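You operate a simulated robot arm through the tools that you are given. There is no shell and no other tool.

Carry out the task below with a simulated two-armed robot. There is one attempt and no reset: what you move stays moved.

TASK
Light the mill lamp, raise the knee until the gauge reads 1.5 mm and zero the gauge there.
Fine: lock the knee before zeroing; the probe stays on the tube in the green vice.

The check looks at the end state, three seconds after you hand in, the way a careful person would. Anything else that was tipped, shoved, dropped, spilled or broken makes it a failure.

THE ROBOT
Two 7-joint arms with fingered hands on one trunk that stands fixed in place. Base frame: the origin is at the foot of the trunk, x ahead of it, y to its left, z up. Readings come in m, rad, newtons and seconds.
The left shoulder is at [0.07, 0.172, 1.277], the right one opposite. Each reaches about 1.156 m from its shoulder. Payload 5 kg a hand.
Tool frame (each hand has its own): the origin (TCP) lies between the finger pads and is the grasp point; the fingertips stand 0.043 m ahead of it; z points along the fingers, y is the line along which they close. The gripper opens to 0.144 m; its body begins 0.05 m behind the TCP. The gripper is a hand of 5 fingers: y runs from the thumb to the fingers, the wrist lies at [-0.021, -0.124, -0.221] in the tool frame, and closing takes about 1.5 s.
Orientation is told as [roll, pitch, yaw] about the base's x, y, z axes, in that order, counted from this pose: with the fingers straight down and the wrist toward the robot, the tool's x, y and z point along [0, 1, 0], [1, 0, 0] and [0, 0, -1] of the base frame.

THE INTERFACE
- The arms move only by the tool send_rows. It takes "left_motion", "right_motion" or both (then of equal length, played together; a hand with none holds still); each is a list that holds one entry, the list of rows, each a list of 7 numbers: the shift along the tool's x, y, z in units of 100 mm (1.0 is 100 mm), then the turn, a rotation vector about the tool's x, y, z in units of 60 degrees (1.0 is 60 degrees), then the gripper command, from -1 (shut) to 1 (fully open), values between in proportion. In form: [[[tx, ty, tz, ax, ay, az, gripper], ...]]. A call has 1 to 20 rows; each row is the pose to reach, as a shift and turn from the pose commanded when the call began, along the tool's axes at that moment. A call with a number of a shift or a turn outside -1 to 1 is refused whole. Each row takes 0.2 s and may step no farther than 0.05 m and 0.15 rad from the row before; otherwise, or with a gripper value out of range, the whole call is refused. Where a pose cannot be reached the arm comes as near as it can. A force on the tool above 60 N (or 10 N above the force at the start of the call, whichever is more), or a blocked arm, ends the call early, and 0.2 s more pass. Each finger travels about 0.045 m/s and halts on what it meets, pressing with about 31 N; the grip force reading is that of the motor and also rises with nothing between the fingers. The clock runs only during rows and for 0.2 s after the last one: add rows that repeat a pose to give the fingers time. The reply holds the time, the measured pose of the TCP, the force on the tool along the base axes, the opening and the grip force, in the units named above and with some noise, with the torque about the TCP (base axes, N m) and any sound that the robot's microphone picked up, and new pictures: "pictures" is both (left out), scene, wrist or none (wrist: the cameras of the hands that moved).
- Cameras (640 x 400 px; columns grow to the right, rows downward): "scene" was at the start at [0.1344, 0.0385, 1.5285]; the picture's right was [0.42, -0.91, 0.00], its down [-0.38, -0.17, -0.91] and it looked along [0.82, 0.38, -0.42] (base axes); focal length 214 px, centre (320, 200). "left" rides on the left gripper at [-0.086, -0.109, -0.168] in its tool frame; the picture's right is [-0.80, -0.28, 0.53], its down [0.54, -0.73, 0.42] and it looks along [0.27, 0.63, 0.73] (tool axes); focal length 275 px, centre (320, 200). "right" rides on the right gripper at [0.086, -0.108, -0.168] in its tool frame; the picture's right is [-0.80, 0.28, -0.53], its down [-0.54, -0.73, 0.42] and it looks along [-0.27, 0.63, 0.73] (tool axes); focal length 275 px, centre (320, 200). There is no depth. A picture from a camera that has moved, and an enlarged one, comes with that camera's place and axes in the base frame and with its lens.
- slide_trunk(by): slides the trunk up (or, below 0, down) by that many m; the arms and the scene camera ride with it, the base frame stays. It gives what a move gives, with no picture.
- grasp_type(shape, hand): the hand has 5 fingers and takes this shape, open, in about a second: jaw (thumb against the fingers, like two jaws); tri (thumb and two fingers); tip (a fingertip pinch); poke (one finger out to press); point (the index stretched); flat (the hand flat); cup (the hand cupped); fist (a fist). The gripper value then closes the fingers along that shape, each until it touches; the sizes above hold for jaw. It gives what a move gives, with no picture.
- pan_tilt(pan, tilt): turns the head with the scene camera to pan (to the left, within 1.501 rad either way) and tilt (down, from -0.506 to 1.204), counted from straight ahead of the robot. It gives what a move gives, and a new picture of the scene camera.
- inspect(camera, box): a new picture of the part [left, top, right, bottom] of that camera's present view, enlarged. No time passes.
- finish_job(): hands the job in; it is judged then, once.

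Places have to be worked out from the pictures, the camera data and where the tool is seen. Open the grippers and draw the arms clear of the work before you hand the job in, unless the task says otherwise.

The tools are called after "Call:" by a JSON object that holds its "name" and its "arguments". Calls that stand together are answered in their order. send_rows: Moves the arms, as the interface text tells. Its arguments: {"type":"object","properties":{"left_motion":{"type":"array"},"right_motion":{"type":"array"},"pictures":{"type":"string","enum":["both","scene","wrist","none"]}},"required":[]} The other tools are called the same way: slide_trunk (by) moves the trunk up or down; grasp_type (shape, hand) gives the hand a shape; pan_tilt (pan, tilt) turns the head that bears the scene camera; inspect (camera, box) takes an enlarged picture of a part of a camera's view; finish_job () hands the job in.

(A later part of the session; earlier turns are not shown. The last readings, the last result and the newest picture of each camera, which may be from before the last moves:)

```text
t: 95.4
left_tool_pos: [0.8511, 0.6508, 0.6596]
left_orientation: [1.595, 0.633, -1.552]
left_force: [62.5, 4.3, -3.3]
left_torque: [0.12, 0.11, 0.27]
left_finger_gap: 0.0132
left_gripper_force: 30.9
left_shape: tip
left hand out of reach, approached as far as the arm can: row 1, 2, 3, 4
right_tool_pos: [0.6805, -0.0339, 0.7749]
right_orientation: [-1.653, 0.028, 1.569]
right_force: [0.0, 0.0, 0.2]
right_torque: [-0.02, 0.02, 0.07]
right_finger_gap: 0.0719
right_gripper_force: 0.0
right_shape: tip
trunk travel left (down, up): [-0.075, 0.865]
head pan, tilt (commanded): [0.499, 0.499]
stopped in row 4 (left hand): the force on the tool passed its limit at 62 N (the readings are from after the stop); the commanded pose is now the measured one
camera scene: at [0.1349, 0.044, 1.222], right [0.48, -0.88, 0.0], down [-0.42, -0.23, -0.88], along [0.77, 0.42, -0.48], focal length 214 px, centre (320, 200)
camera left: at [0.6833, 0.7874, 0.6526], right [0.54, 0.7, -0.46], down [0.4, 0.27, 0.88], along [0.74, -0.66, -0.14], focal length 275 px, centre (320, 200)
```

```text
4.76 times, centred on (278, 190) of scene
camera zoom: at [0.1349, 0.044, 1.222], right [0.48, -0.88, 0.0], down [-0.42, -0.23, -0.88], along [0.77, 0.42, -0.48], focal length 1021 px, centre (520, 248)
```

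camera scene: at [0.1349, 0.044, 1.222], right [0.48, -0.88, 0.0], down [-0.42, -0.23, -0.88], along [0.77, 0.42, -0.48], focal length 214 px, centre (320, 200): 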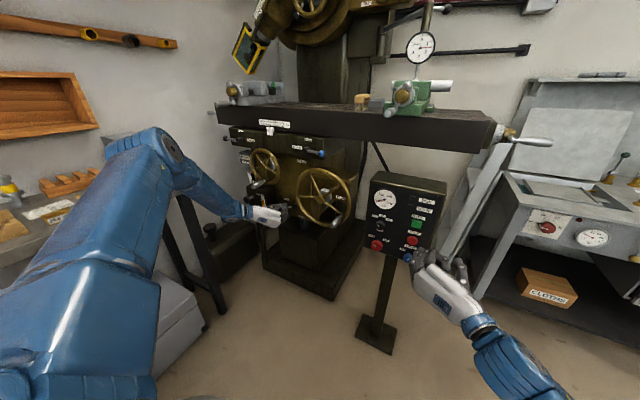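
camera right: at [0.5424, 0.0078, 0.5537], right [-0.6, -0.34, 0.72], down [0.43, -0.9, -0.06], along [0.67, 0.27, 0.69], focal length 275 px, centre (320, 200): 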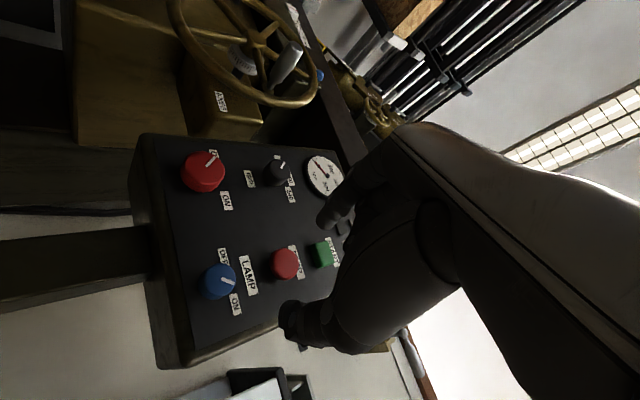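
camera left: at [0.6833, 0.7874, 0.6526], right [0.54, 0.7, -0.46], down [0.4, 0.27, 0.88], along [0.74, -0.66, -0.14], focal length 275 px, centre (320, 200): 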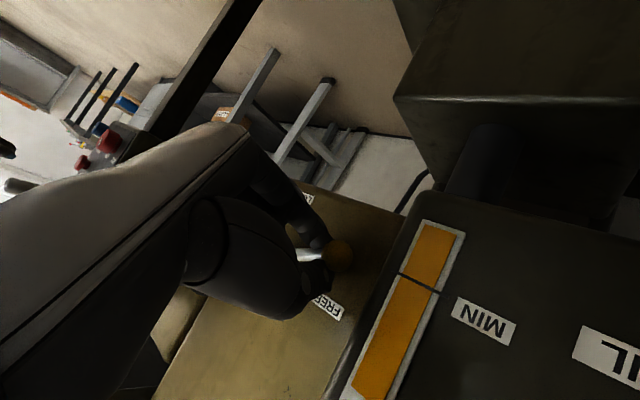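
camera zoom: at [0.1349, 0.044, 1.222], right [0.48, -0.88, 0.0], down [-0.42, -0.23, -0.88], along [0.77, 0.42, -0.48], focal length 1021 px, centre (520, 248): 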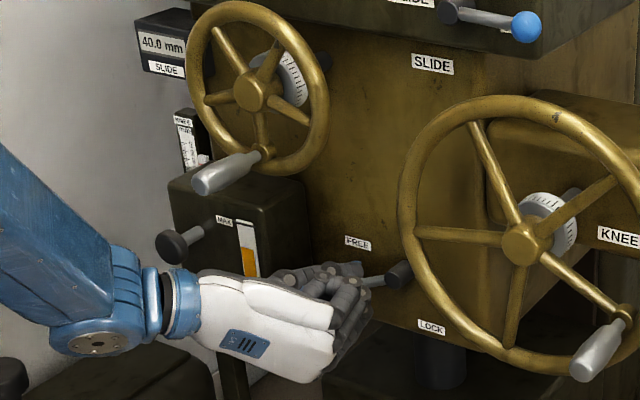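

The arm is at its reach limit with this hand angle (force built up along x). I let go, back off, and will return with the wrist above the hand, pushing the knob down from its upper-left side instead.

Call:
{"name": "send_rows", "arguments": {"left_motion": [[[0, 0, 0, 0, 0, 0, -0.6], [0, 0, 0, 0, 0, 0, -0.1], [0, 0, 0, 0, 0, 0, -0.1], [0, 0, -0.2, 0, 0, 0, -0.1], [0, 0, -0.4, 0, 0, 0, -0.1], [0, 0, -0.6, 0, 0, 0, -0.1]]], "pictures": "both"}}

```text
t: 96.8
left_tool_pos: [0.7858, 0.6491, 0.6571]
left_orientation: [1.59, 0.632, -1.555]
left_force: [0.6, 0.3, 0.3]
left_torque: [-0.01, 0.03, 0.0]
left_finger_gap: 0.0642
left_gripper_force: 0.0
left_shape: tip
right_tool_pos: [0.6772, -0.0354, 0.7769]
right_orientation: [-1.656, 0.028, 1.567]
right_force: [0.4, -0.6, -0.5]
right_torque: [-0.02, -0.03, 0.0]
right_finger_gap: 0.0718
right_gripper_force: 0.0
right_shape: tip
trunk travel left (down, up): [-0.075, 0.865]
head pan, tilt (commanded): [0.499, 0.499]
camera scene: at [0.1298, 0.0441, 1.2227], right [0.48, -0.88, 0.0], down [-0.42, -0.23, -0.88], along [0.77, 0.42, -0.48], focal length 214 px, centre (320, 200)
camera left: at [0.6176, 0.7875, 0.6495], right [0.54, 0.7, -0.47], down [0.41, 0.27, 0.87], along [0.74, -0.66, -0.14], focal length 275 px, centre (320, 200)
```

scene: 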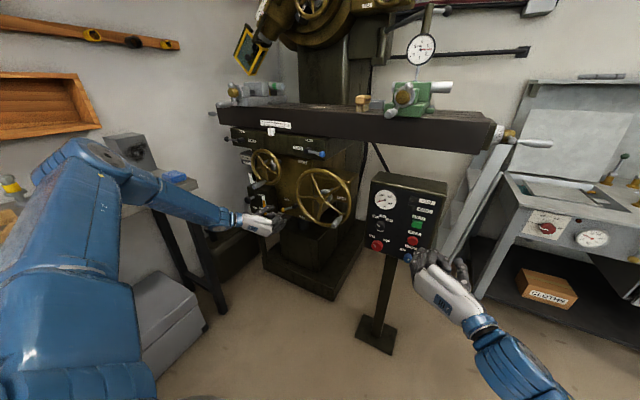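
left: 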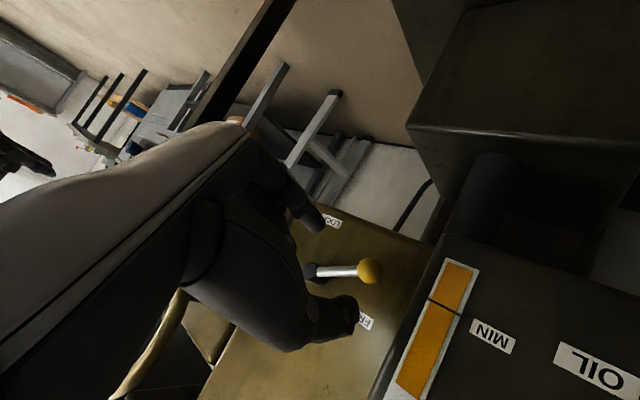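

The lever now stands about 67° from down. I retreat, turn the hand back so the wrist is above, and close it as a poker.

Call:
{"name": "send_rows", "arguments": {"left_motion": [[[0.01, -0.05, -0.3, 0, 0, 0.126, -0.4], [0.03, -0.1, -0.6, 0, 0, 0.253, -0.7], [0.04, -0.15, -0.8, 0, 0, 0.38, -1], [0.06, -0.2, -0.8, 0, 0, 0.506, -1], [0.07, -0.25, -0.8, 0, 0, 0.632, -1], [0.09, -0.3, -0.8, 0, 0, 0.76, -1], [0.1, -0.36, -0.8, 0, 0, 0.885, -1]]], "pictures": "both"}}

```text
t: 98.4
left_tool_pos: [0.7058, 0.6723, 0.6857]
left_orientation: [2.608, 1.554, -0.533]
left_force: [0.0, 0.1, -0.6]
left_torque: [-0.01, -0.05, 0.01]
left_finger_gap: 0.0001
left_gripper_force: 30.6
left_shape: tip
right_tool_pos: [0.6791, -0.0362, 0.776]
right_orientation: [-1.655, 0.027, 1.569]
right_force: [0.6, 0.4, -0.1]
right_torque: [0.01, 0.02, -0.01]
right_finger_gap: 0.0719
right_gripper_force: 0.0
right_shape: tip
trunk travel left (down, up): [-0.075, 0.865]
head pan, tilt (commanded): [0.499, 0.499]
camera scene: at [0.1305, 0.0435, 1.2225], right [0.48, -0.88, 0.0], down [-0.42, -0.23, -0.88], along [0.77, 0.42, -0.48], focal length 214 px, centre (320, 200)
camera left: at [0.5355, 0.7586, 0.7912], right [0.53, 0.8, 0.28], down [0.41, -0.54, 0.74], along [0.74, -0.27, -0.61], focal length 275 px, centre (320, 200)
```

scene: 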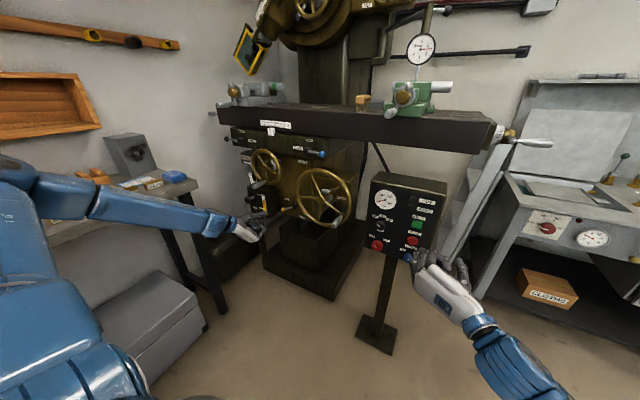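
left: 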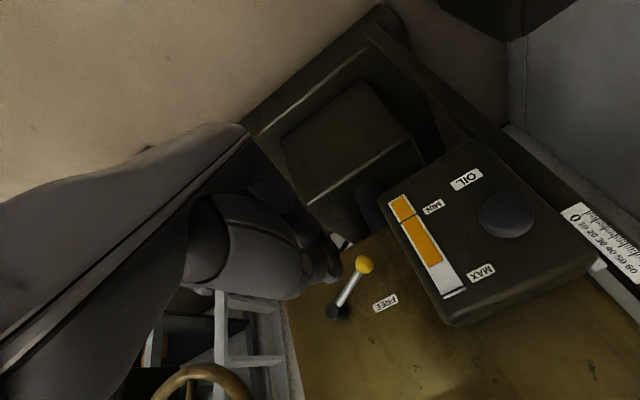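

I zoom on the closed fingertips to judge the poker's size and tip position.

Call:
{"name": "inspect", "arguments": {"camera": "left", "box": [240, 180, 420, 350]}}

Call:
{"name": "inspect", "arguments": {"camera": "scene", "box": [225, 150, 315, 250]}}

```text
2.35 times, centred on (330, 265) of left
camera zoom: at [0.5355, 0.7586, 0.7912], right [0.53, 0.8, 0.28], down [0.41, -0.54, 0.74], along [0.74, -0.27, -0.61], focal length 648 px, centre (296, 47)
```

zoom: 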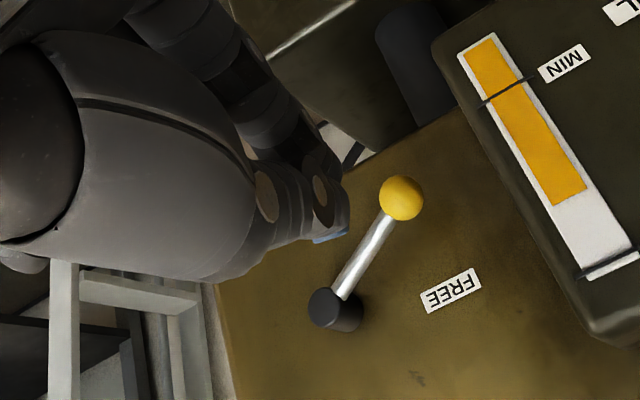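

```text
4.00 times, centred on (270, 200) of scene
camera zoom: at [0.1305, 0.0435, 1.2225], right [0.48, -0.88, 0.0], down [-0.42, -0.23, -0.88], along [0.77, 0.42, -0.48], focal length 858 px, centre (520, 200)
```

zoom: 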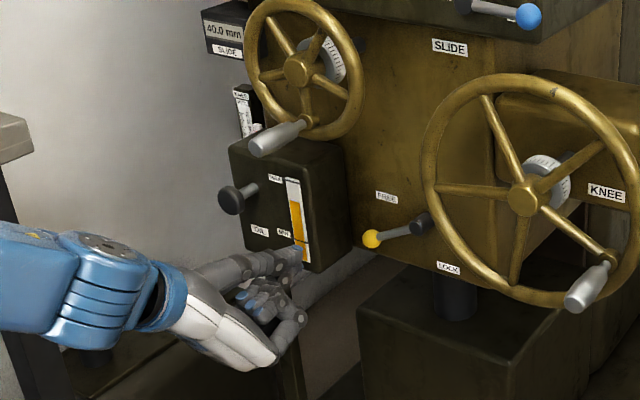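

The poker is about 40 mm tall and 20 mm wide. I move it slightly up and 100 mm forward, to pass just above the knob, checking before going further.

Call:
{"name": "send_rows", "arguments": {"left_motion": [[[0.02, -0.07, 0.2, 0, 0, 0, -1], [0.02, -0.08, 0.5, 0, 0, 0, -1], [0.02, -0.08, 0.8, 0, 0, 0, -1], [0.02, -0.08, 1.0, 0, 0, 0, -1]]], "pictures": "both"}}

Call:
{"name": "inspect", "arguments": {"camera": "scene", "box": [225, 150, 315, 250]}}

Call:
{"name": "inspect", "arguments": {"camera": "left", "box": [240, 180, 420, 350]}}

```text
t: 99.4
left_tool_pos: [0.8054, 0.6699, 0.6957]
left_orientation: [2.44, 1.551, -0.696]
left_force: [0.0, 0.8, -1.2]
left_torque: [-0.01, -0.03, 0.01]
left_finger_gap: 0.0
left_gripper_force: 31.1
left_shape: tip
right_tool_pos: [0.6776, -0.0363, 0.7757]
right_orientation: [-1.655, 0.027, 1.57]
right_force: [0.0, -0.3, 0.3]
right_torque: [0.04, -0.03, 0.0]
right_finger_gap: 0.0719
right_gripper_force: 0.1
right_shape: tip
trunk travel left (down, up): [-0.075, 0.865]
head pan, tilt (commanded): [0.499, 0.499]
camera scene: at [0.1306, 0.0435, 1.2225], right [0.48, -0.88, 0.0], down [-0.42, -0.23, -0.88], along [0.77, 0.42, -0.48], focal length 214 px, centre (320, 200)
camera left: at [0.6362, 0.7573, 0.8005], right [0.53, 0.8, 0.28], down [0.41, -0.53, 0.74], along [0.74, -0.27, -0.61], focal length 275 px, centre (320, 200)
```

scene: 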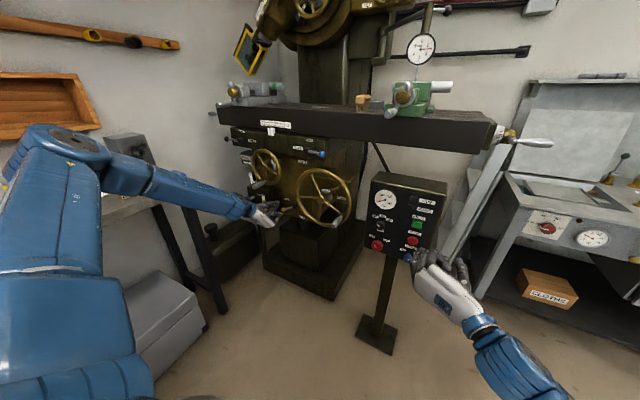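
left: 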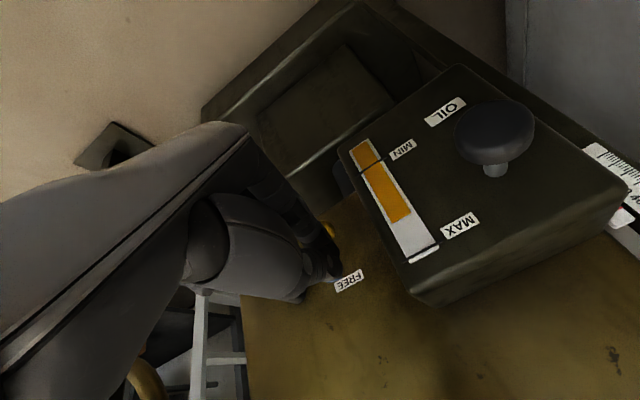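

```text
4.00 times, centred on (270, 200) of scene
camera zoom: at [0.1306, 0.0435, 1.2225], right [0.48, -0.88, 0.0], down [-0.42, -0.23, -0.88], along [0.77, 0.42, -0.48], focal length 858 px, centre (520, 200)
```

zoom: 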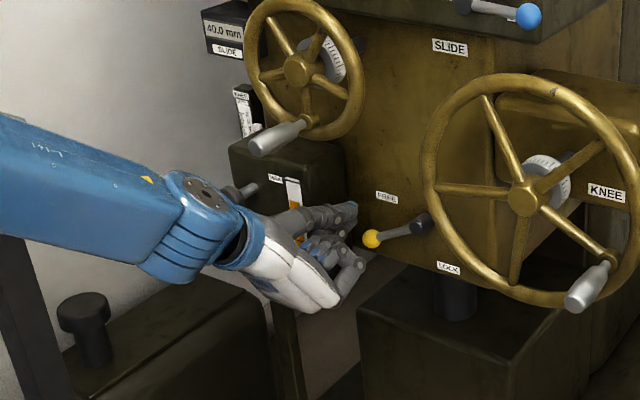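

```text
2.35 times, centred on (330, 265) of left
camera zoom: at [0.6362, 0.7573, 0.8005], right [0.53, 0.8, 0.28], down [0.41, -0.53, 0.74], along [0.74, -0.27, -0.61], focal length 648 px, centre (296, 47)
```

zoom: 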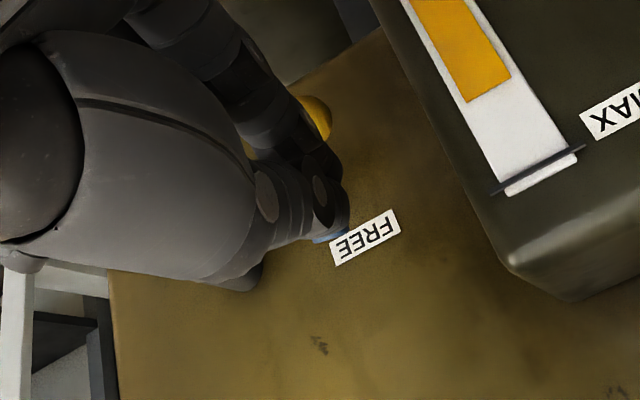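

Fingers are above the knob with about 13 mm clearance. I advance another 35 mm over it, then press down along the arc in small steps.

Call:
{"name": "send_rows", "arguments": {"left_motion": [[[0, 0, 0.18, 0, 0, 0, -1], [0, 0, 0.35, 0, 0, 0, -1]]], "pictures": "wrist"}}

Call:
{"name": "inspect", "arguments": {"camera": "scene", "box": [225, 150, 315, 250]}}

```text
t: 100.0
left_tool_pos: [0.8403, 0.6711, 0.6939]
left_orientation: [2.444, 1.552, -0.697]
left_force: [0.4, -0.1, 0.2]
left_torque: [-0.01, -0.04, -0.03]
left_finger_gap: 0.0
left_gripper_force: 30.7
left_shape: tip
right_tool_pos: [0.679, -0.0361, 0.7763]
right_orientation: [-1.653, 0.027, 1.568]
right_force: [-0.3, -0.2, -0.8]
right_torque: [0.01, -0.04, 0.02]
right_finger_gap: 0.0721
right_gripper_force: 0.0
right_shape: tip
trunk travel left (down, up): [-0.075, 0.865]
head pan, tilt (commanded): [0.499, 0.499]
camera left: at [0.6703, 0.7576, 0.8001], right [0.53, 0.8, 0.28], down [0.42, -0.53, 0.74], along [0.74, -0.27, -0.61], focal length 275 px, centre (320, 200)
```

left: 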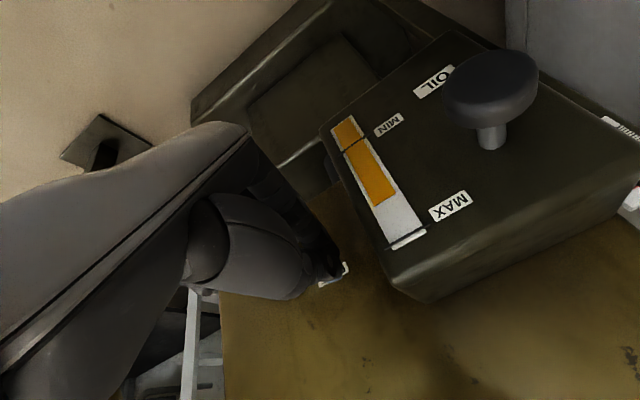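

```text
4.00 times, centred on (270, 200) of scene
camera zoom: at [0.1306, 0.0436, 1.2225], right [0.48, -0.88, 0.0], down [-0.42, -0.23, -0.88], along [0.77, 0.42, -0.48], focal length 858 px, centre (520, 200)
```

zoom: 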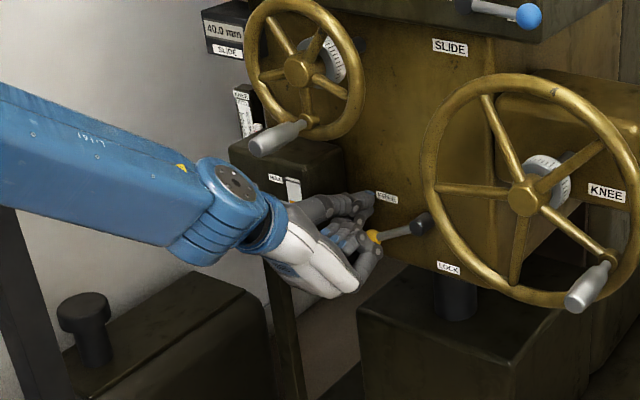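

Now I press down and to the right along the lever's arc.

Call:
{"name": "send_rows", "arguments": {"left_motion": [[[0.03, 0.12, 0, 0, 0, 0, -1], [0.08, 0.2, 0, 0, 0, 0, -1], [0.126, 0.27, 0, 0, 0, 0, -1], [0.17, 0.32, 0, 0, 0, 0, -1], [0.215, 0.364, 0, 0, 0, 0, -1], [0.26, 0.41, 0, 0, 0, 0, -1], [0.31, 0.445, 0, 0, 0, 0, -1]]], "pictures": "wrist"}}

Call:
{"name": "inspect", "arguments": {"camera": "scene", "box": [225, 150, 315, 250]}}

```text
t: 101.6
left_tool_pos: [0.8409, 0.6381, 0.6523]
left_orientation: [2.464, 1.554, -0.675]
left_force: [-0.7, 0.4, 0.6]
left_torque: [0.01, -0.01, 0.02]
left_finger_gap: 0.0
left_gripper_force: 30.5
left_shape: tip
right_tool_pos: [0.6783, -0.0366, 0.7761]
right_orientation: [-1.655, 0.028, 1.569]
right_force: [0.2, -0.2, -0.2]
right_torque: [-0.01, 0.01, 0.01]
right_finger_gap: 0.0719
right_gripper_force: 0.1
right_shape: tip
trunk travel left (down, up): [-0.075, 0.865]
head pan, tilt (commanded): [0.499, 0.499]
camera left: at [0.6714, 0.726, 0.7566], right [0.53, 0.8, 0.28], down [0.41, -0.53, 0.74], along [0.74, -0.27, -0.61], focal length 275 px, centre (320, 200)
```

left: 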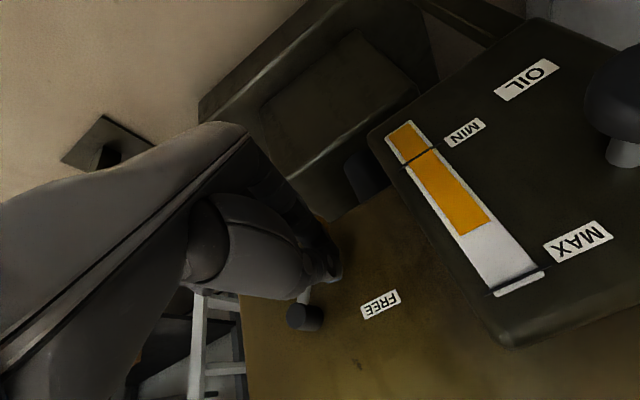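

```text
4.00 times, centred on (270, 200) of scene
camera zoom: at [0.1302, 0.0435, 1.2226], right [0.48, -0.88, 0.0], down [-0.42, -0.23, -0.88], along [0.77, 0.42, -0.48], focal length 858 px, centre (520, 200)
```

zoom: 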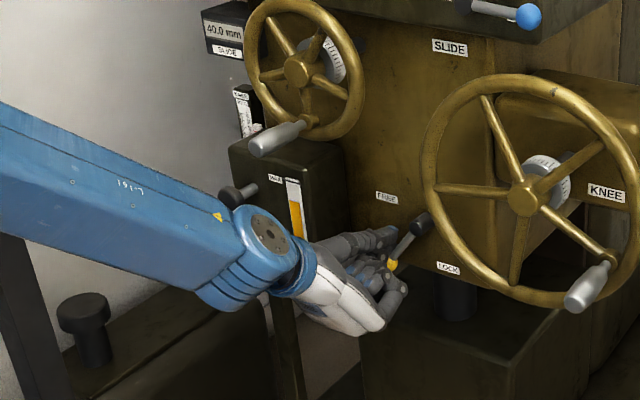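

Lever is at about 30° from straight down. I continue pushing right to bring it fully to LOCK.

Call:
{"name": "send_rows", "arguments": {"left_motion": [[[0.08, 0.02, 0, 0, 0, 0, -1], [0.16, 0.05, 0, 0, 0, 0, -1], [0.24, 0.07, 0, 0, 0, 0, -1], [0.3, 0.08, 0, 0, 0, 0, -1]]], "pictures": "wrist"}}

Call:
{"name": "inspect", "arguments": {"camera": "scene", "box": [225, 150, 315, 250]}}

Call:
{"name": "inspect", "arguments": {"camera": "scene", "box": [406, 36, 434, 58]}}

```text
t: 102.6
left_tool_pos: [0.8416, 0.6101, 0.6432]
left_orientation: [2.456, 1.552, -0.682]
left_force: [-0.9, 5.2, -1.4]
left_torque: [-0.02, 0.06, 0.18]
left_finger_gap: 0.0
left_gripper_force: 31.0
left_shape: tip
right_tool_pos: [0.6788, -0.036, 0.7777]
right_orientation: [-1.655, 0.028, 1.57]
right_force: [-0.2, -0.8, 1.0]
right_torque: [0.03, 0.01, -0.02]
right_finger_gap: 0.072
right_gripper_force: 0.0
right_shape: tip
trunk travel left (down, up): [-0.075, 0.865]
head pan, tilt (commanded): [0.499, 0.499]
camera left: at [0.6714, 0.697, 0.7485], right [0.53, 0.8, 0.28], down [0.42, -0.53, 0.74], along [0.74, -0.27, -0.61], focal length 275 px, centre (320, 200)
```

left: 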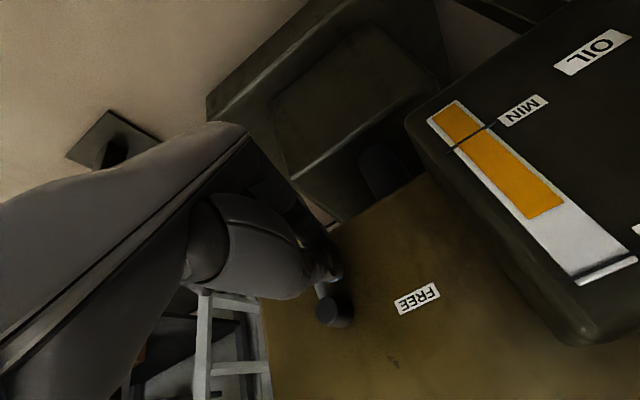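

```text
4.00 times, centred on (270, 200) of scene
camera zoom: at [0.1306, 0.0441, 1.2225], right [0.48, -0.88, 0.0], down [-0.42, -0.23, -0.88], along [0.77, 0.42, -0.48], focal length 858 px, centre (520, 200)
```

zoom: 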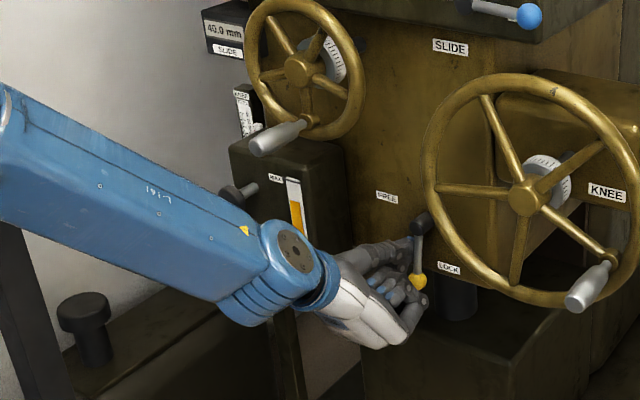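

```text
16.00 times, centred on (420, 47) of scene
camera zoom: at [0.1306, 0.0441, 1.2225], right [0.48, -0.88, 0.0], down [-0.42, -0.23, -0.88], along [0.77, 0.42, -0.48], focal length 3432 px, centre (-1280, 2648)
```

zoom: 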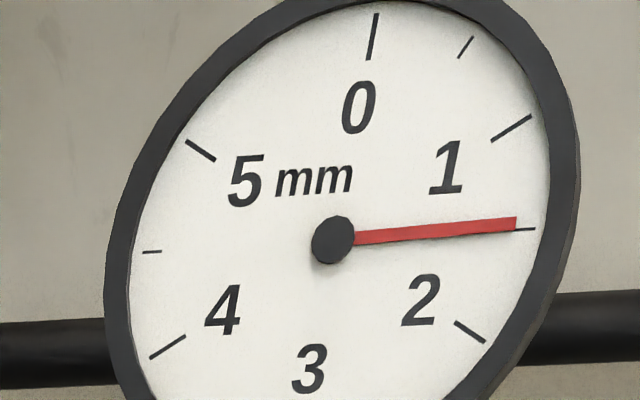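

Lever is practically vertical like at the start. I push a few mm more to be sure it's at its LOCK stop.

Call:
{"name": "send_rows", "arguments": {"left_motion": [[[0.03, 0.0, 0, 0, 0, 0, -1], [0.06, 0.0, 0, 0, 0, 0, -1], [0.08, 0.0, 0, 0, 0, 0, -1], [0.08, 0.0, 0, 0, 0, 0, -1]]], "pictures": "none"}}

Call:
{"name": "inspect", "arguments": {"camera": "scene", "box": [260, 190, 320, 230]}}

Call:
{"name": "inspect", "arguments": {"camera": "scene", "box": [408, 36, 436, 60]}}

```text
t: 103.6
left_tool_pos: [0.8414, 0.6052, 0.6439]
left_orientation: [2.44, 1.551, -0.694]
left_force: [-8.4, 32.5, 0.0]
left_torque: [-0.17, -0.08, 1.02]
left_finger_gap: 0.0
left_gripper_force: 30.8
left_shape: tip
right_tool_pos: [0.6793, -0.0348, 0.777]
right_orientation: [-1.654, 0.029, 1.57]
right_force: [0.9, 0.1, -0.2]
right_torque: [-0.01, 0.01, 0.01]
right_finger_gap: 0.072
right_gripper_force: 0.0
right_shape: tip
trunk travel left (down, up): [-0.075, 0.865]
head pan, tilt (commanded): [0.499, 0.499]
```

```text
10.00 times, centred on (290, 210) of scene
camera zoom: at [0.1297, 0.0462, 1.2225], right [0.48, -0.88, 0.0], down [-0.42, -0.23, -0.88], along [0.77, 0.42, -0.48], focal length 2145 px, centre (620, 100)
```

zoom: 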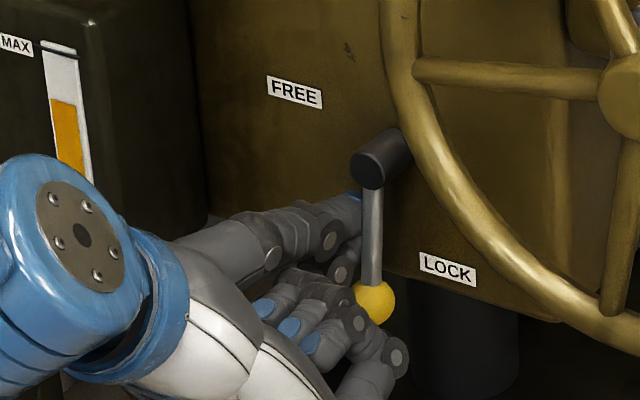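

```text
16.00 times, centred on (422, 48) of scene
camera zoom: at [0.1297, 0.0462, 1.2225], right [0.48, -0.88, 0.0], down [-0.42, -0.23, -0.88], along [0.77, 0.42, -0.48], focal length 3432 px, centre (-1312, 2632)
```

zoom: 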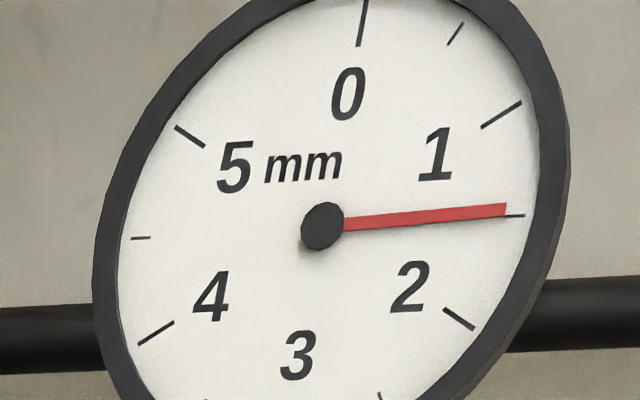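

The lever is hard against its LOCK stop (32 N). I ease off leftward and back the left hand out.

Call:
{"name": "send_rows", "arguments": {"left_motion": [[[-0.08, 0, 0, 0, 0, 0, -1], [-0.2, 0, -0.1, 0, 0, 0, -1], [-0.22, 0, -0.4, 0, 0, 0, -1], [-0.22, 0, -0.7, 0, 0, 0, -1], [-0.22, 0, -1.0, 0, 0, 0, -1]]], "pictures": "both"}}

Call:
{"name": "inspect", "arguments": {"camera": "scene", "box": [260, 190, 320, 230]}}

Call:
{"name": "inspect", "arguments": {"camera": "scene", "box": [408, 36, 436, 60]}}

```text
t: 104.8
left_tool_pos: [0.7414, 0.6208, 0.6448]
left_orientation: [2.532, 1.551, -0.606]
left_force: [-0.1, -0.2, -0.3]
left_torque: [0.02, 0.02, 0.04]
left_finger_gap: 0.0002
left_gripper_force: 31.0
left_shape: tip
right_tool_pos: [0.6775, -0.0371, 0.7777]
right_orientation: [-1.655, 0.029, 1.569]
right_force: [-0.2, -0.2, 0.6]
right_torque: [-0.01, -0.01, -0.01]
right_finger_gap: 0.0721
right_gripper_force: 0.0
right_shape: tip
trunk travel left (down, up): [-0.075, 0.865]
head pan, tilt (commanded): [0.499, 0.499]
camera scene: at [0.1297, 0.0437, 1.2227], right [0.48, -0.88, 0.0], down [-0.42, -0.23, -0.88], along [0.77, 0.42, -0.48], focal length 214 px, centre (320, 200)
camera left: at [0.5721, 0.7091, 0.7486], right [0.53, 0.8, 0.28], down [0.41, -0.53, 0.74], along [0.74, -0.27, -0.61], focal length 275 px, centre (320, 200)
```

scene: 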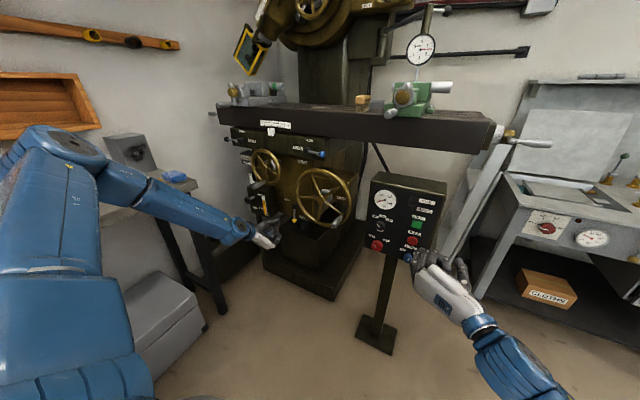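
left: 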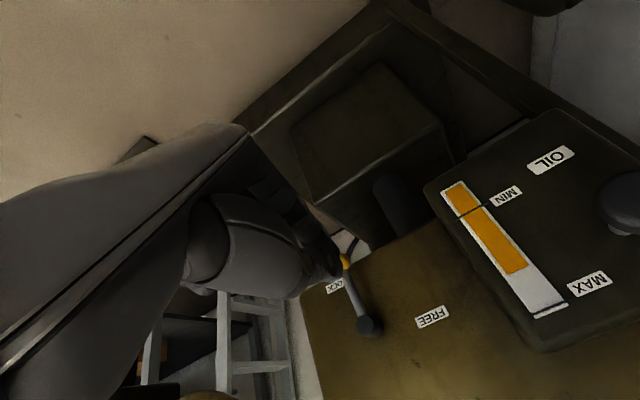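

```text
10.00 times, centred on (290, 210) of scene
camera zoom: at [0.1297, 0.0437, 1.2227], right [0.48, -0.88, 0.0], down [-0.42, -0.23, -0.88], along [0.77, 0.42, -0.48], focal length 2145 px, centre (620, 100)
```

zoom: 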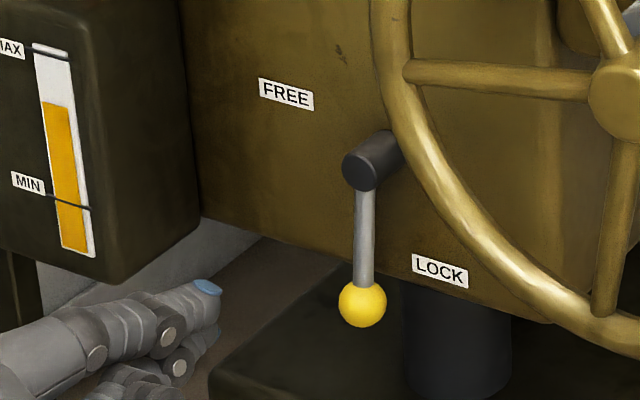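

```text
16.00 times, centred on (422, 48) of scene
camera zoom: at [0.1297, 0.0437, 1.2227], right [0.48, -0.88, 0.0], down [-0.42, -0.23, -0.88], along [0.77, 0.42, -0.48], focal length 3432 px, centre (-1312, 2632)
```

zoom: 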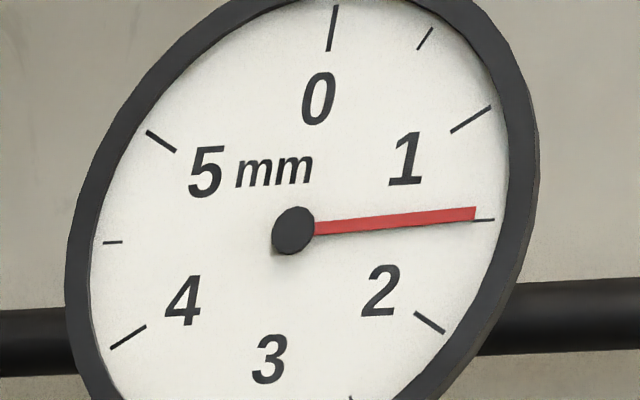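

Lever is back at LOCK as at the start, and the gauge reads about 1.48. I withdraw the left hand further before raising the trunk.

Call:
{"name": "send_rows", "arguments": {"left_motion": [[[0.15, 0, -0.35, 0, 0, 0, -0.5], [0.3, 0, -0.7, 0, 0, 0, 0], [0.45, 0, -1.0, 0, 0, 0, 0]]], "pictures": "none"}}

```text
t: 105.6
left_tool_pos: [0.6408, 0.5779, 0.6429]
left_orientation: [2.549, 1.552, -0.588]
left_force: [-1.5, 0.3, 0.8]
left_torque: [-0.01, 0.05, -0.04]
left_finger_gap: 0.0496
left_gripper_force: 0.0
left_shape: tip
right_tool_pos: [0.6783, -0.0361, 0.7755]
right_orientation: [-1.656, 0.026, 1.568]
right_force: [-0.6, 0.6, 0.5]
right_torque: [0.0, 0.0, 0.0]
right_finger_gap: 0.072
right_gripper_force: 0.1
right_shape: tip
trunk travel left (down, up): [-0.075, 0.865]
head pan, tilt (commanded): [0.499, 0.499]
```

Clear. One more step back for the left hand.

Call:
{"name": "send_rows", "arguments": {"left_motion": [[[0.1, 0, -0.35, 0, 0, 0, 0], [0.2, 0, -0.7, 0, 0, 0, 0], [0.3, 0, -1.0, 0, 0, 0, 0]]], "pictures": "scene"}}

```text
t: 106.4
left_tool_pos: [0.5406, 0.5456, 0.6428]
left_orientation: [2.492, 1.552, -0.649]
left_force: [-0.6, 0.2, 0.4]
left_torque: [0.03, -0.01, 0.0]
left_finger_gap: 0.0715
left_gripper_force: 0.0
left_shape: tip
right_tool_pos: [0.6775, -0.0371, 0.7764]
right_orientation: [-1.654, 0.028, 1.569]
right_force: [-0.6, -0.5, 1.1]
right_torque: [-0.05, 0.0, -0.02]
right_finger_gap: 0.0717
right_gripper_force: 0.0
right_shape: tip
trunk travel left (down, up): [-0.075, 0.865]
head pan, tilt (commanded): [0.499, 0.499]
camera scene: at [0.1298, 0.0434, 1.2227], right [0.48, -0.88, 0.0], down [-0.42, -0.23, -0.88], along [0.77, 0.42, -0.48], focal length 214 px, centre (320, 200)
```

scene: 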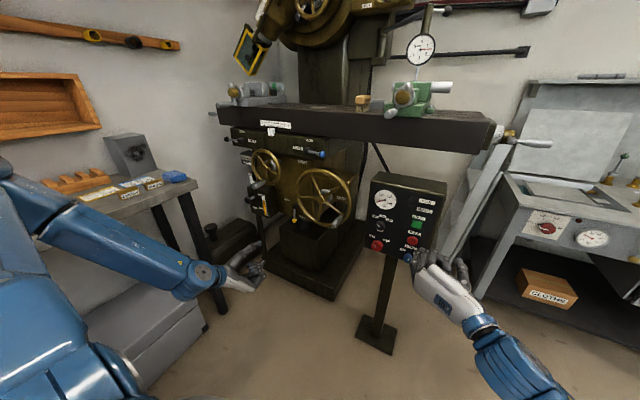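

Both hands are clear of the mill. I raise the trunk 0.3 m for the gauge work.

Call:
{"name": "slide_trunk", "arguments": {"by": 0.3}}

Call:
{"name": "pan_tilt", "arguments": {"pan": 0.2, "tilt": 0.3}}

```text
t: 109.4
left_tool_pos: [0.5402, 0.5467, 0.9405]
left_orientation: [2.478, 1.553, -0.66]
left_force: [-0.3, 0.3, -0.2]
left_torque: [-0.03, -0.03, -0.01]
left_finger_gap: 0.0715
left_gripper_force: 0.1
left_shape: tip
right_tool_pos: [0.6782, -0.0351, 1.0772]
right_orientation: [-1.655, 0.028, 1.57]
right_force: [0.1, -0.6, -0.1]
right_torque: [0.0, -0.03, -0.02]
right_finger_gap: 0.0716
right_gripper_force: 0.1
right_shape: tip
trunk travel left (down, up): [-0.375, 0.565]
head pan, tilt (commanded): [0.499, 0.499]
```

```text
t: 110.2
left_tool_pos: [0.5412, 0.547, 0.9423]
left_orientation: [2.489, 1.554, -0.648]
left_force: [0.1, -0.4, 0.1]
left_torque: [0.02, -0.03, -0.01]
left_finger_gap: 0.0715
left_gripper_force: 0.0
left_shape: tip
right_tool_pos: [0.6781, -0.0368, 1.0761]
right_orientation: [-1.655, 0.026, 1.567]
right_force: [0.1, -0.4, 0.0]
right_torque: [0.02, 0.03, -0.02]
right_finger_gap: 0.072
right_gripper_force: 0.0
right_shape: tip
trunk travel left (down, up): [-0.375, 0.565]
head pan, tilt (commanded): [0.201, 0.3]
camera scene: at [0.1419, 0.0187, 1.5409], right [0.2, -0.98, 0.0], down [-0.29, -0.06, -0.96], along [0.94, 0.19, -0.3], focal length 214 px, centre (320, 200)
```

scene: 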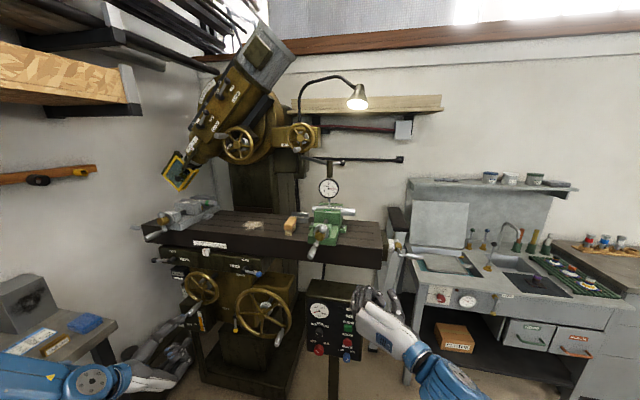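

Call:
{"name": "inspect", "arguments": {"camera": "scene", "box": [313, 170, 345, 205]}}

Call:
{"name": "inspect", "arguments": {"camera": "scene", "box": [290, 145, 370, 255]}}

```text
11.43 times, centred on (329, 188) of scene
camera zoom: at [0.1419, 0.0187, 1.5409], right [0.2, -0.98, 0.0], down [-0.29, -0.06, -0.96], along [0.94, 0.19, -0.3], focal length 2451 px, centre (217, 343)
```

zoom: 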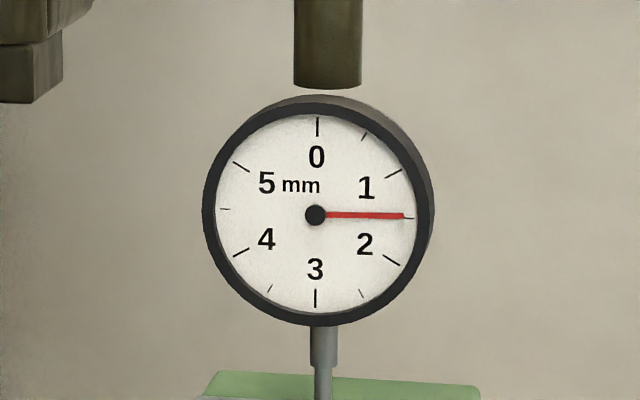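

```text
3.64 times, centred on (330, 200) of scene
camera zoom: at [0.1419, 0.0187, 1.5409], right [0.2, -0.98, 0.0], down [-0.29, -0.06, -0.96], along [0.94, 0.19, -0.3], focal length 780 px, centre (284, 200)
```

zoom: 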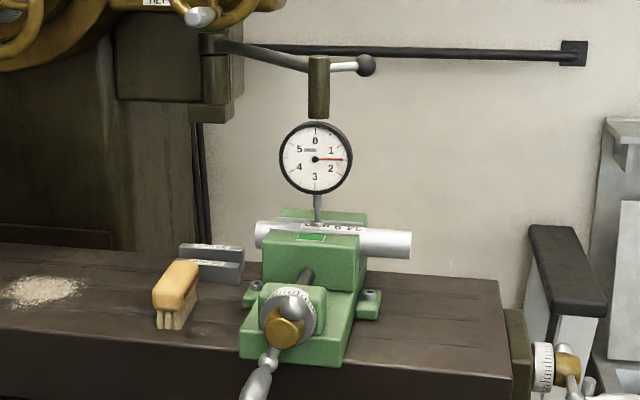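

The needle stands a touch before the 1.5 tick in this more frontal view (≈1.46–1.48). I bring the right hand up in front of the gauge, first rising well clear of the vice handle, to read it close-up.

Call:
{"name": "send_rows", "arguments": {"right_motion": [[[-0.35, 0.2, 0, 0, 0, 0, 0], [-0.7, 0.4, 0, 0, 0, 0, 0.3], [-1.0, 0.6, 0, 0, 0, 0, 0.5]]], "pictures": "none"}}

```text
t: 111.0
left_tool_pos: [0.5416, 0.5471, 0.9404]
left_orientation: [2.447, 1.552, -0.691]
left_force: [0.2, 0.2, -0.6]
left_torque: [0.01, -0.01, 0.0]
left_finger_gap: 0.0714
left_gripper_force: 0.1
left_shape: tip
right_tool_pos: [0.6692, 0.0278, 1.1747]
right_orientation: [-1.655, 0.031, 1.569]
right_force: [-0.3, 0.5, 0.3]
right_torque: [-0.01, -0.03, -0.04]
right_finger_gap: 0.1076
right_gripper_force: 0.0
right_shape: tip
trunk travel left (down, up): [-0.375, 0.565]
head pan, tilt (commanded): [0.201, 0.3]
```

Continuing up and over toward the gauge, and levelling the hand.

Call:
{"name": "send_rows", "arguments": {"right_motion": [[[-0.35, 0.2, 0, 0, 0.03, 0, 0.5], [-0.7, 0.4, 0, 0, 0.06, 0, 0.5], [-1.0, 0.6, 0, 0, 0.08, 0, 0.5]]], "pictures": "both"}}

```text
t: 111.8
left_tool_pos: [0.5413, 0.5468, 0.9407]
left_orientation: [2.455, 1.552, -0.685]
left_force: [0.2, -0.9, 0.3]
left_torque: [-0.05, 0.0, 0.0]
left_finger_gap: 0.0716
left_gripper_force: 0.0
left_shape: tip
right_tool_pos: [0.6607, 0.0895, 1.2723]
right_orientation: [-1.571, 0.03, 1.569]
right_force: [0.0, 0.1, 0.3]
right_torque: [-0.01, -0.01, -0.02]
right_finger_gap: 0.1075
right_gripper_force: 0.1
right_shape: tip
trunk travel left (down, up): [-0.375, 0.565]
head pan, tilt (commanded): [0.201, 0.3]
camera scene: at [0.1417, 0.0198, 1.5409], right [0.2, -0.98, 0.0], down [-0.29, -0.06, -0.96], along [0.94, 0.19, -0.3], focal length 214 px, centre (320, 200)
camera right: at [0.4938, -0.0214, 1.1889], right [-0.53, 0.31, 0.79], down [0.42, -0.71, 0.56], along [0.73, 0.63, 0.25], focal length 275 px, centre (320, 200)
```

scene: 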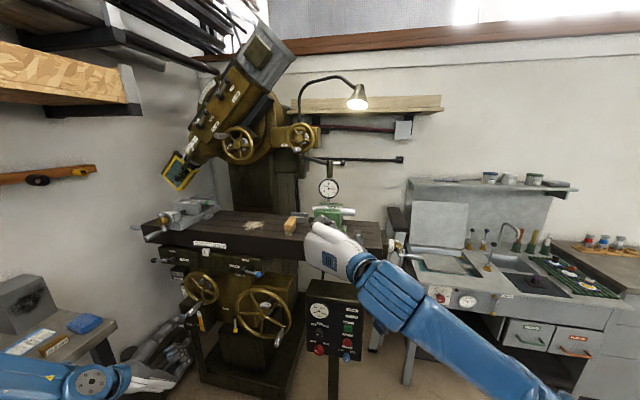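
right: 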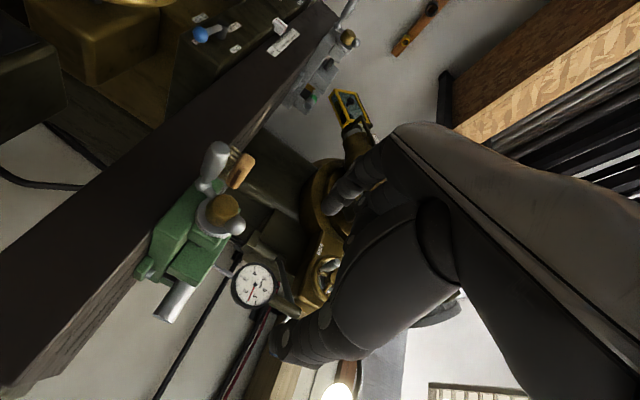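

Gauge located at about [1.02, 0.158, 1.314] from the wrist camera. I move up, left and forward to stand about 0.25 m in front of it.

Call:
{"name": "send_rows", "arguments": {"right_motion": [[[-0.25, 0.2, 0.1, 0, 0, 0, 0.5], [-0.5, 0.4, 0.3, 0, 0, 0, 0.5], [-0.5, 0.6, 0.65, 0, 0, 0, 0.5], [-0.5, 0.7, 1.0, 0, 0, 0, 0.5]]], "pictures": "both"}}

Call:
{"name": "inspect", "arguments": {"camera": "right", "box": [200, 160, 360, 320]}}

```text
t: 112.8
left_tool_pos: [0.5424, 0.5476, 0.9409]
left_orientation: [2.436, 1.553, -0.699]
left_force: [-1.0, 0.5, -0.2]
left_torque: [-0.01, -0.01, 0.0]
left_finger_gap: 0.0717
left_gripper_force: 0.1
left_shape: tip
right_tool_pos: [0.7623, 0.1607, 1.3205]
right_orientation: [-1.571, 0.027, 1.569]
right_force: [0.8, 0.2, -0.4]
right_torque: [0.02, -0.02, 0.0]
right_finger_gap: 0.1078
right_gripper_force: 0.1
right_shape: tip
trunk travel left (down, up): [-0.375, 0.565]
head pan, tilt (commanded): [0.201, 0.3]
camera scene: at [0.1431, 0.0195, 1.5408], right [0.2, -0.98, 0.0], down [-0.29, -0.06, -0.95], along [0.94, 0.19, -0.3], focal length 214 px, centre (320, 200)
camera right: at [0.5961, 0.0493, 1.2365], right [-0.53, 0.31, 0.79], down [0.42, -0.71, 0.56], along [0.73, 0.63, 0.25], focal length 275 px, centre (320, 200)
```

scene: 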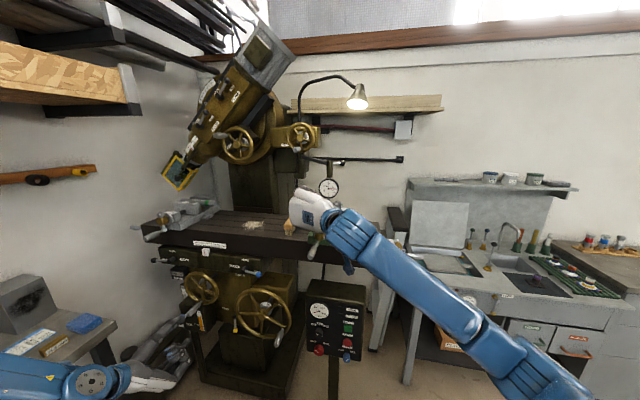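
right: 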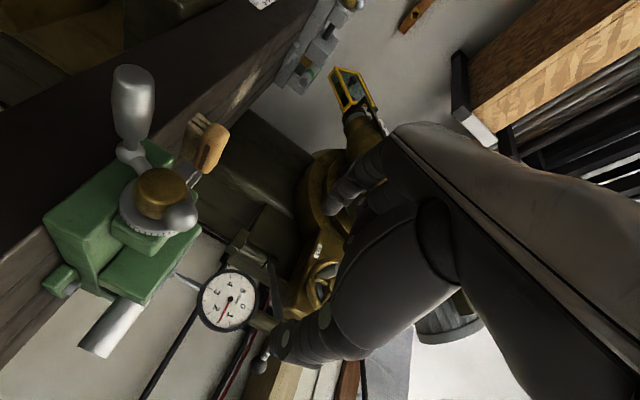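

```text
2.50 times, centred on (280, 240) of right
camera zoom: at [0.5961, 0.0493, 1.2365], right [-0.53, 0.31, 0.79], down [0.42, -0.71, 0.56], along [0.73, 0.63, 0.25], focal length 688 px, centre (420, 100)
```

zoom: 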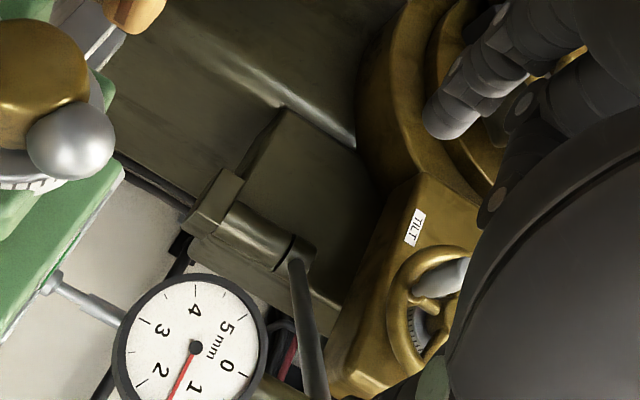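

I zoom on the gauge from this close wrist view for an exact reading.

Call:
{"name": "inspect", "arguments": {"camera": "right", "box": [194, 264, 264, 336]}}

Call:
{"name": "inspect", "arguments": {"camera": "scene", "box": [313, 170, 345, 205]}}

```text
5.56 times, centred on (229, 300) of right
camera zoom: at [0.5961, 0.0493, 1.2365], right [-0.53, 0.31, 0.79], down [0.42, -0.71, 0.56], along [0.73, 0.63, 0.25], focal length 1529 px, centre (826, -356)
```

zoom: 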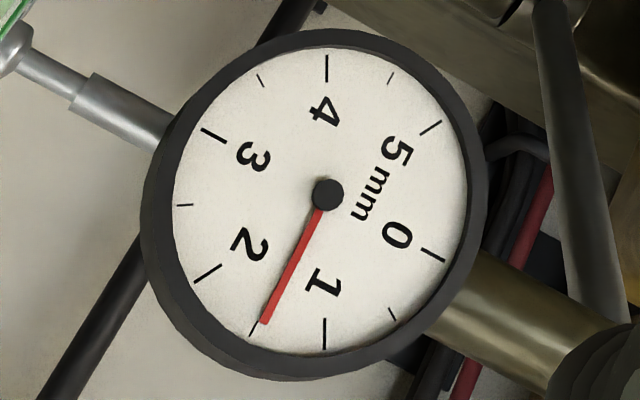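

```text
11.43 times, centred on (329, 188) of scene
camera zoom: at [0.1431, 0.0195, 1.5408], right [0.2, -0.98, 0.0], down [-0.29, -0.06, -0.95], along [0.94, 0.19, -0.3], focal length 2451 px, centre (217, 343)
```

zoom: 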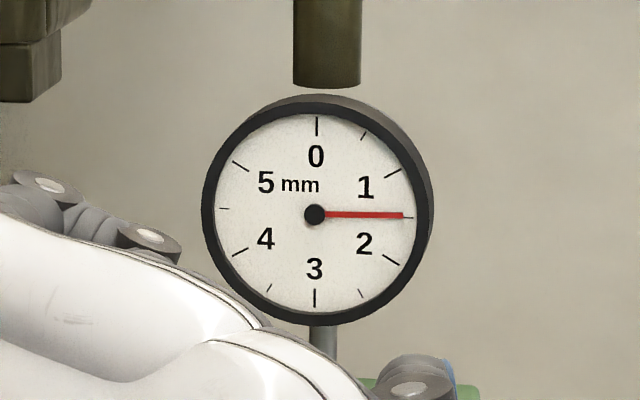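

Close-up reading is ≈1.465 mm, locked and steady. Now for zeroing: I will grip the bezel rim (≈86 mm) across with thumb and index and turn it about 88° clockwise. First I roll the hand −38° here in free space.

Call:
{"name": "send_rows", "arguments": {"right_motion": [[[0, 0, 0, 0, 0, -0.127, 0.5], [0, 0, 0, 0, 0, -0.253, 0.5], [0, 0, 0, 0, 0, -0.38, 0.5], [0, 0, 0, 0, 0, -0.507, 0.5], [0, 0, 0, 0, 0, -0.633, 0.5]]], "pictures": "both"}}

Call:
{"name": "inspect", "arguments": {"camera": "scene", "box": [270, 150, 380, 260]}}

```text
t: 114.0
left_tool_pos: [0.5408, 0.5473, 0.9417]
left_orientation: [2.474, 1.55, -0.666]
left_force: [1.1, 0.0, 0.2]
left_torque: [0.04, -0.01, -0.02]
left_finger_gap: 0.0715
left_gripper_force: 0.1
left_shape: tip
right_tool_pos: [0.7609, 0.1611, 1.3211]
right_orientation: [-1.572, 0.692, 1.571]
right_force: [-0.7, 0.0, -0.5]
right_torque: [-0.02, -0.05, -0.04]
right_finger_gap: 0.1075
right_gripper_force: 0.2
right_shape: tip
trunk travel left (down, up): [-0.375, 0.565]
head pan, tilt (commanded): [0.201, 0.3]
camera scene: at [0.1416, 0.0195, 1.5409], right [0.2, -0.98, 0.0], down [-0.29, -0.06, -0.96], along [0.94, 0.19, -0.3], focal length 214 px, centre (320, 200)
camera right: at [0.5941, 0.0221, 1.3226], right [-0.53, 0.73, 0.43], down [0.42, -0.21, 0.88], along [0.73, 0.65, -0.19], focal length 275 px, centre (320, 200)
```

scene: 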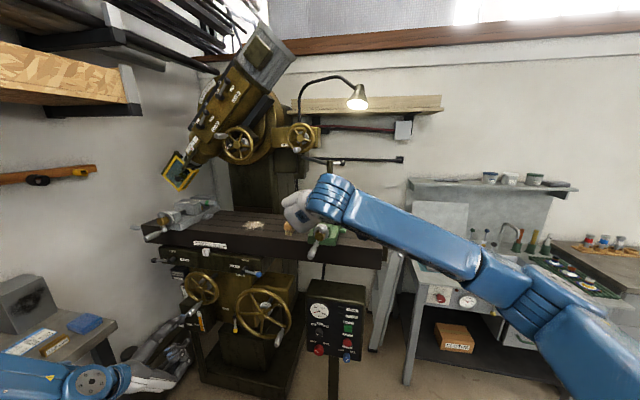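
right: 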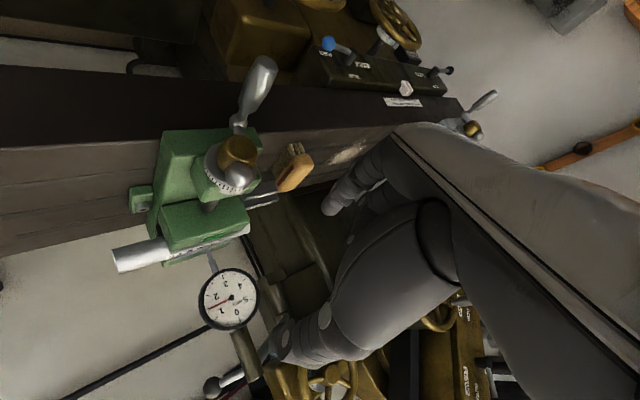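

```text
3.64 times, centred on (325, 205) of scene
camera zoom: at [0.1416, 0.0195, 1.5409], right [0.2, -0.98, 0.0], down [-0.29, -0.06, -0.96], along [0.94, 0.19, -0.3], focal length 780 px, centre (302, 182)
```

zoom: 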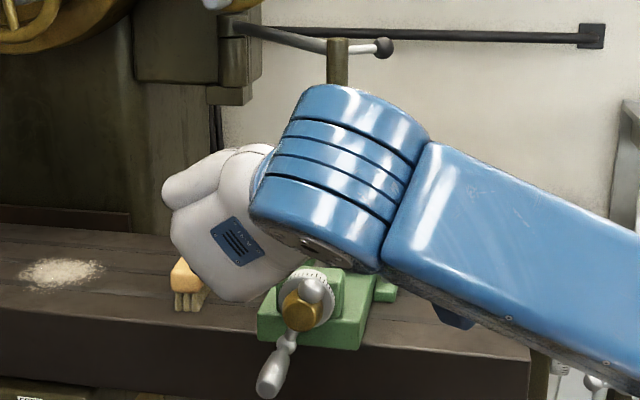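

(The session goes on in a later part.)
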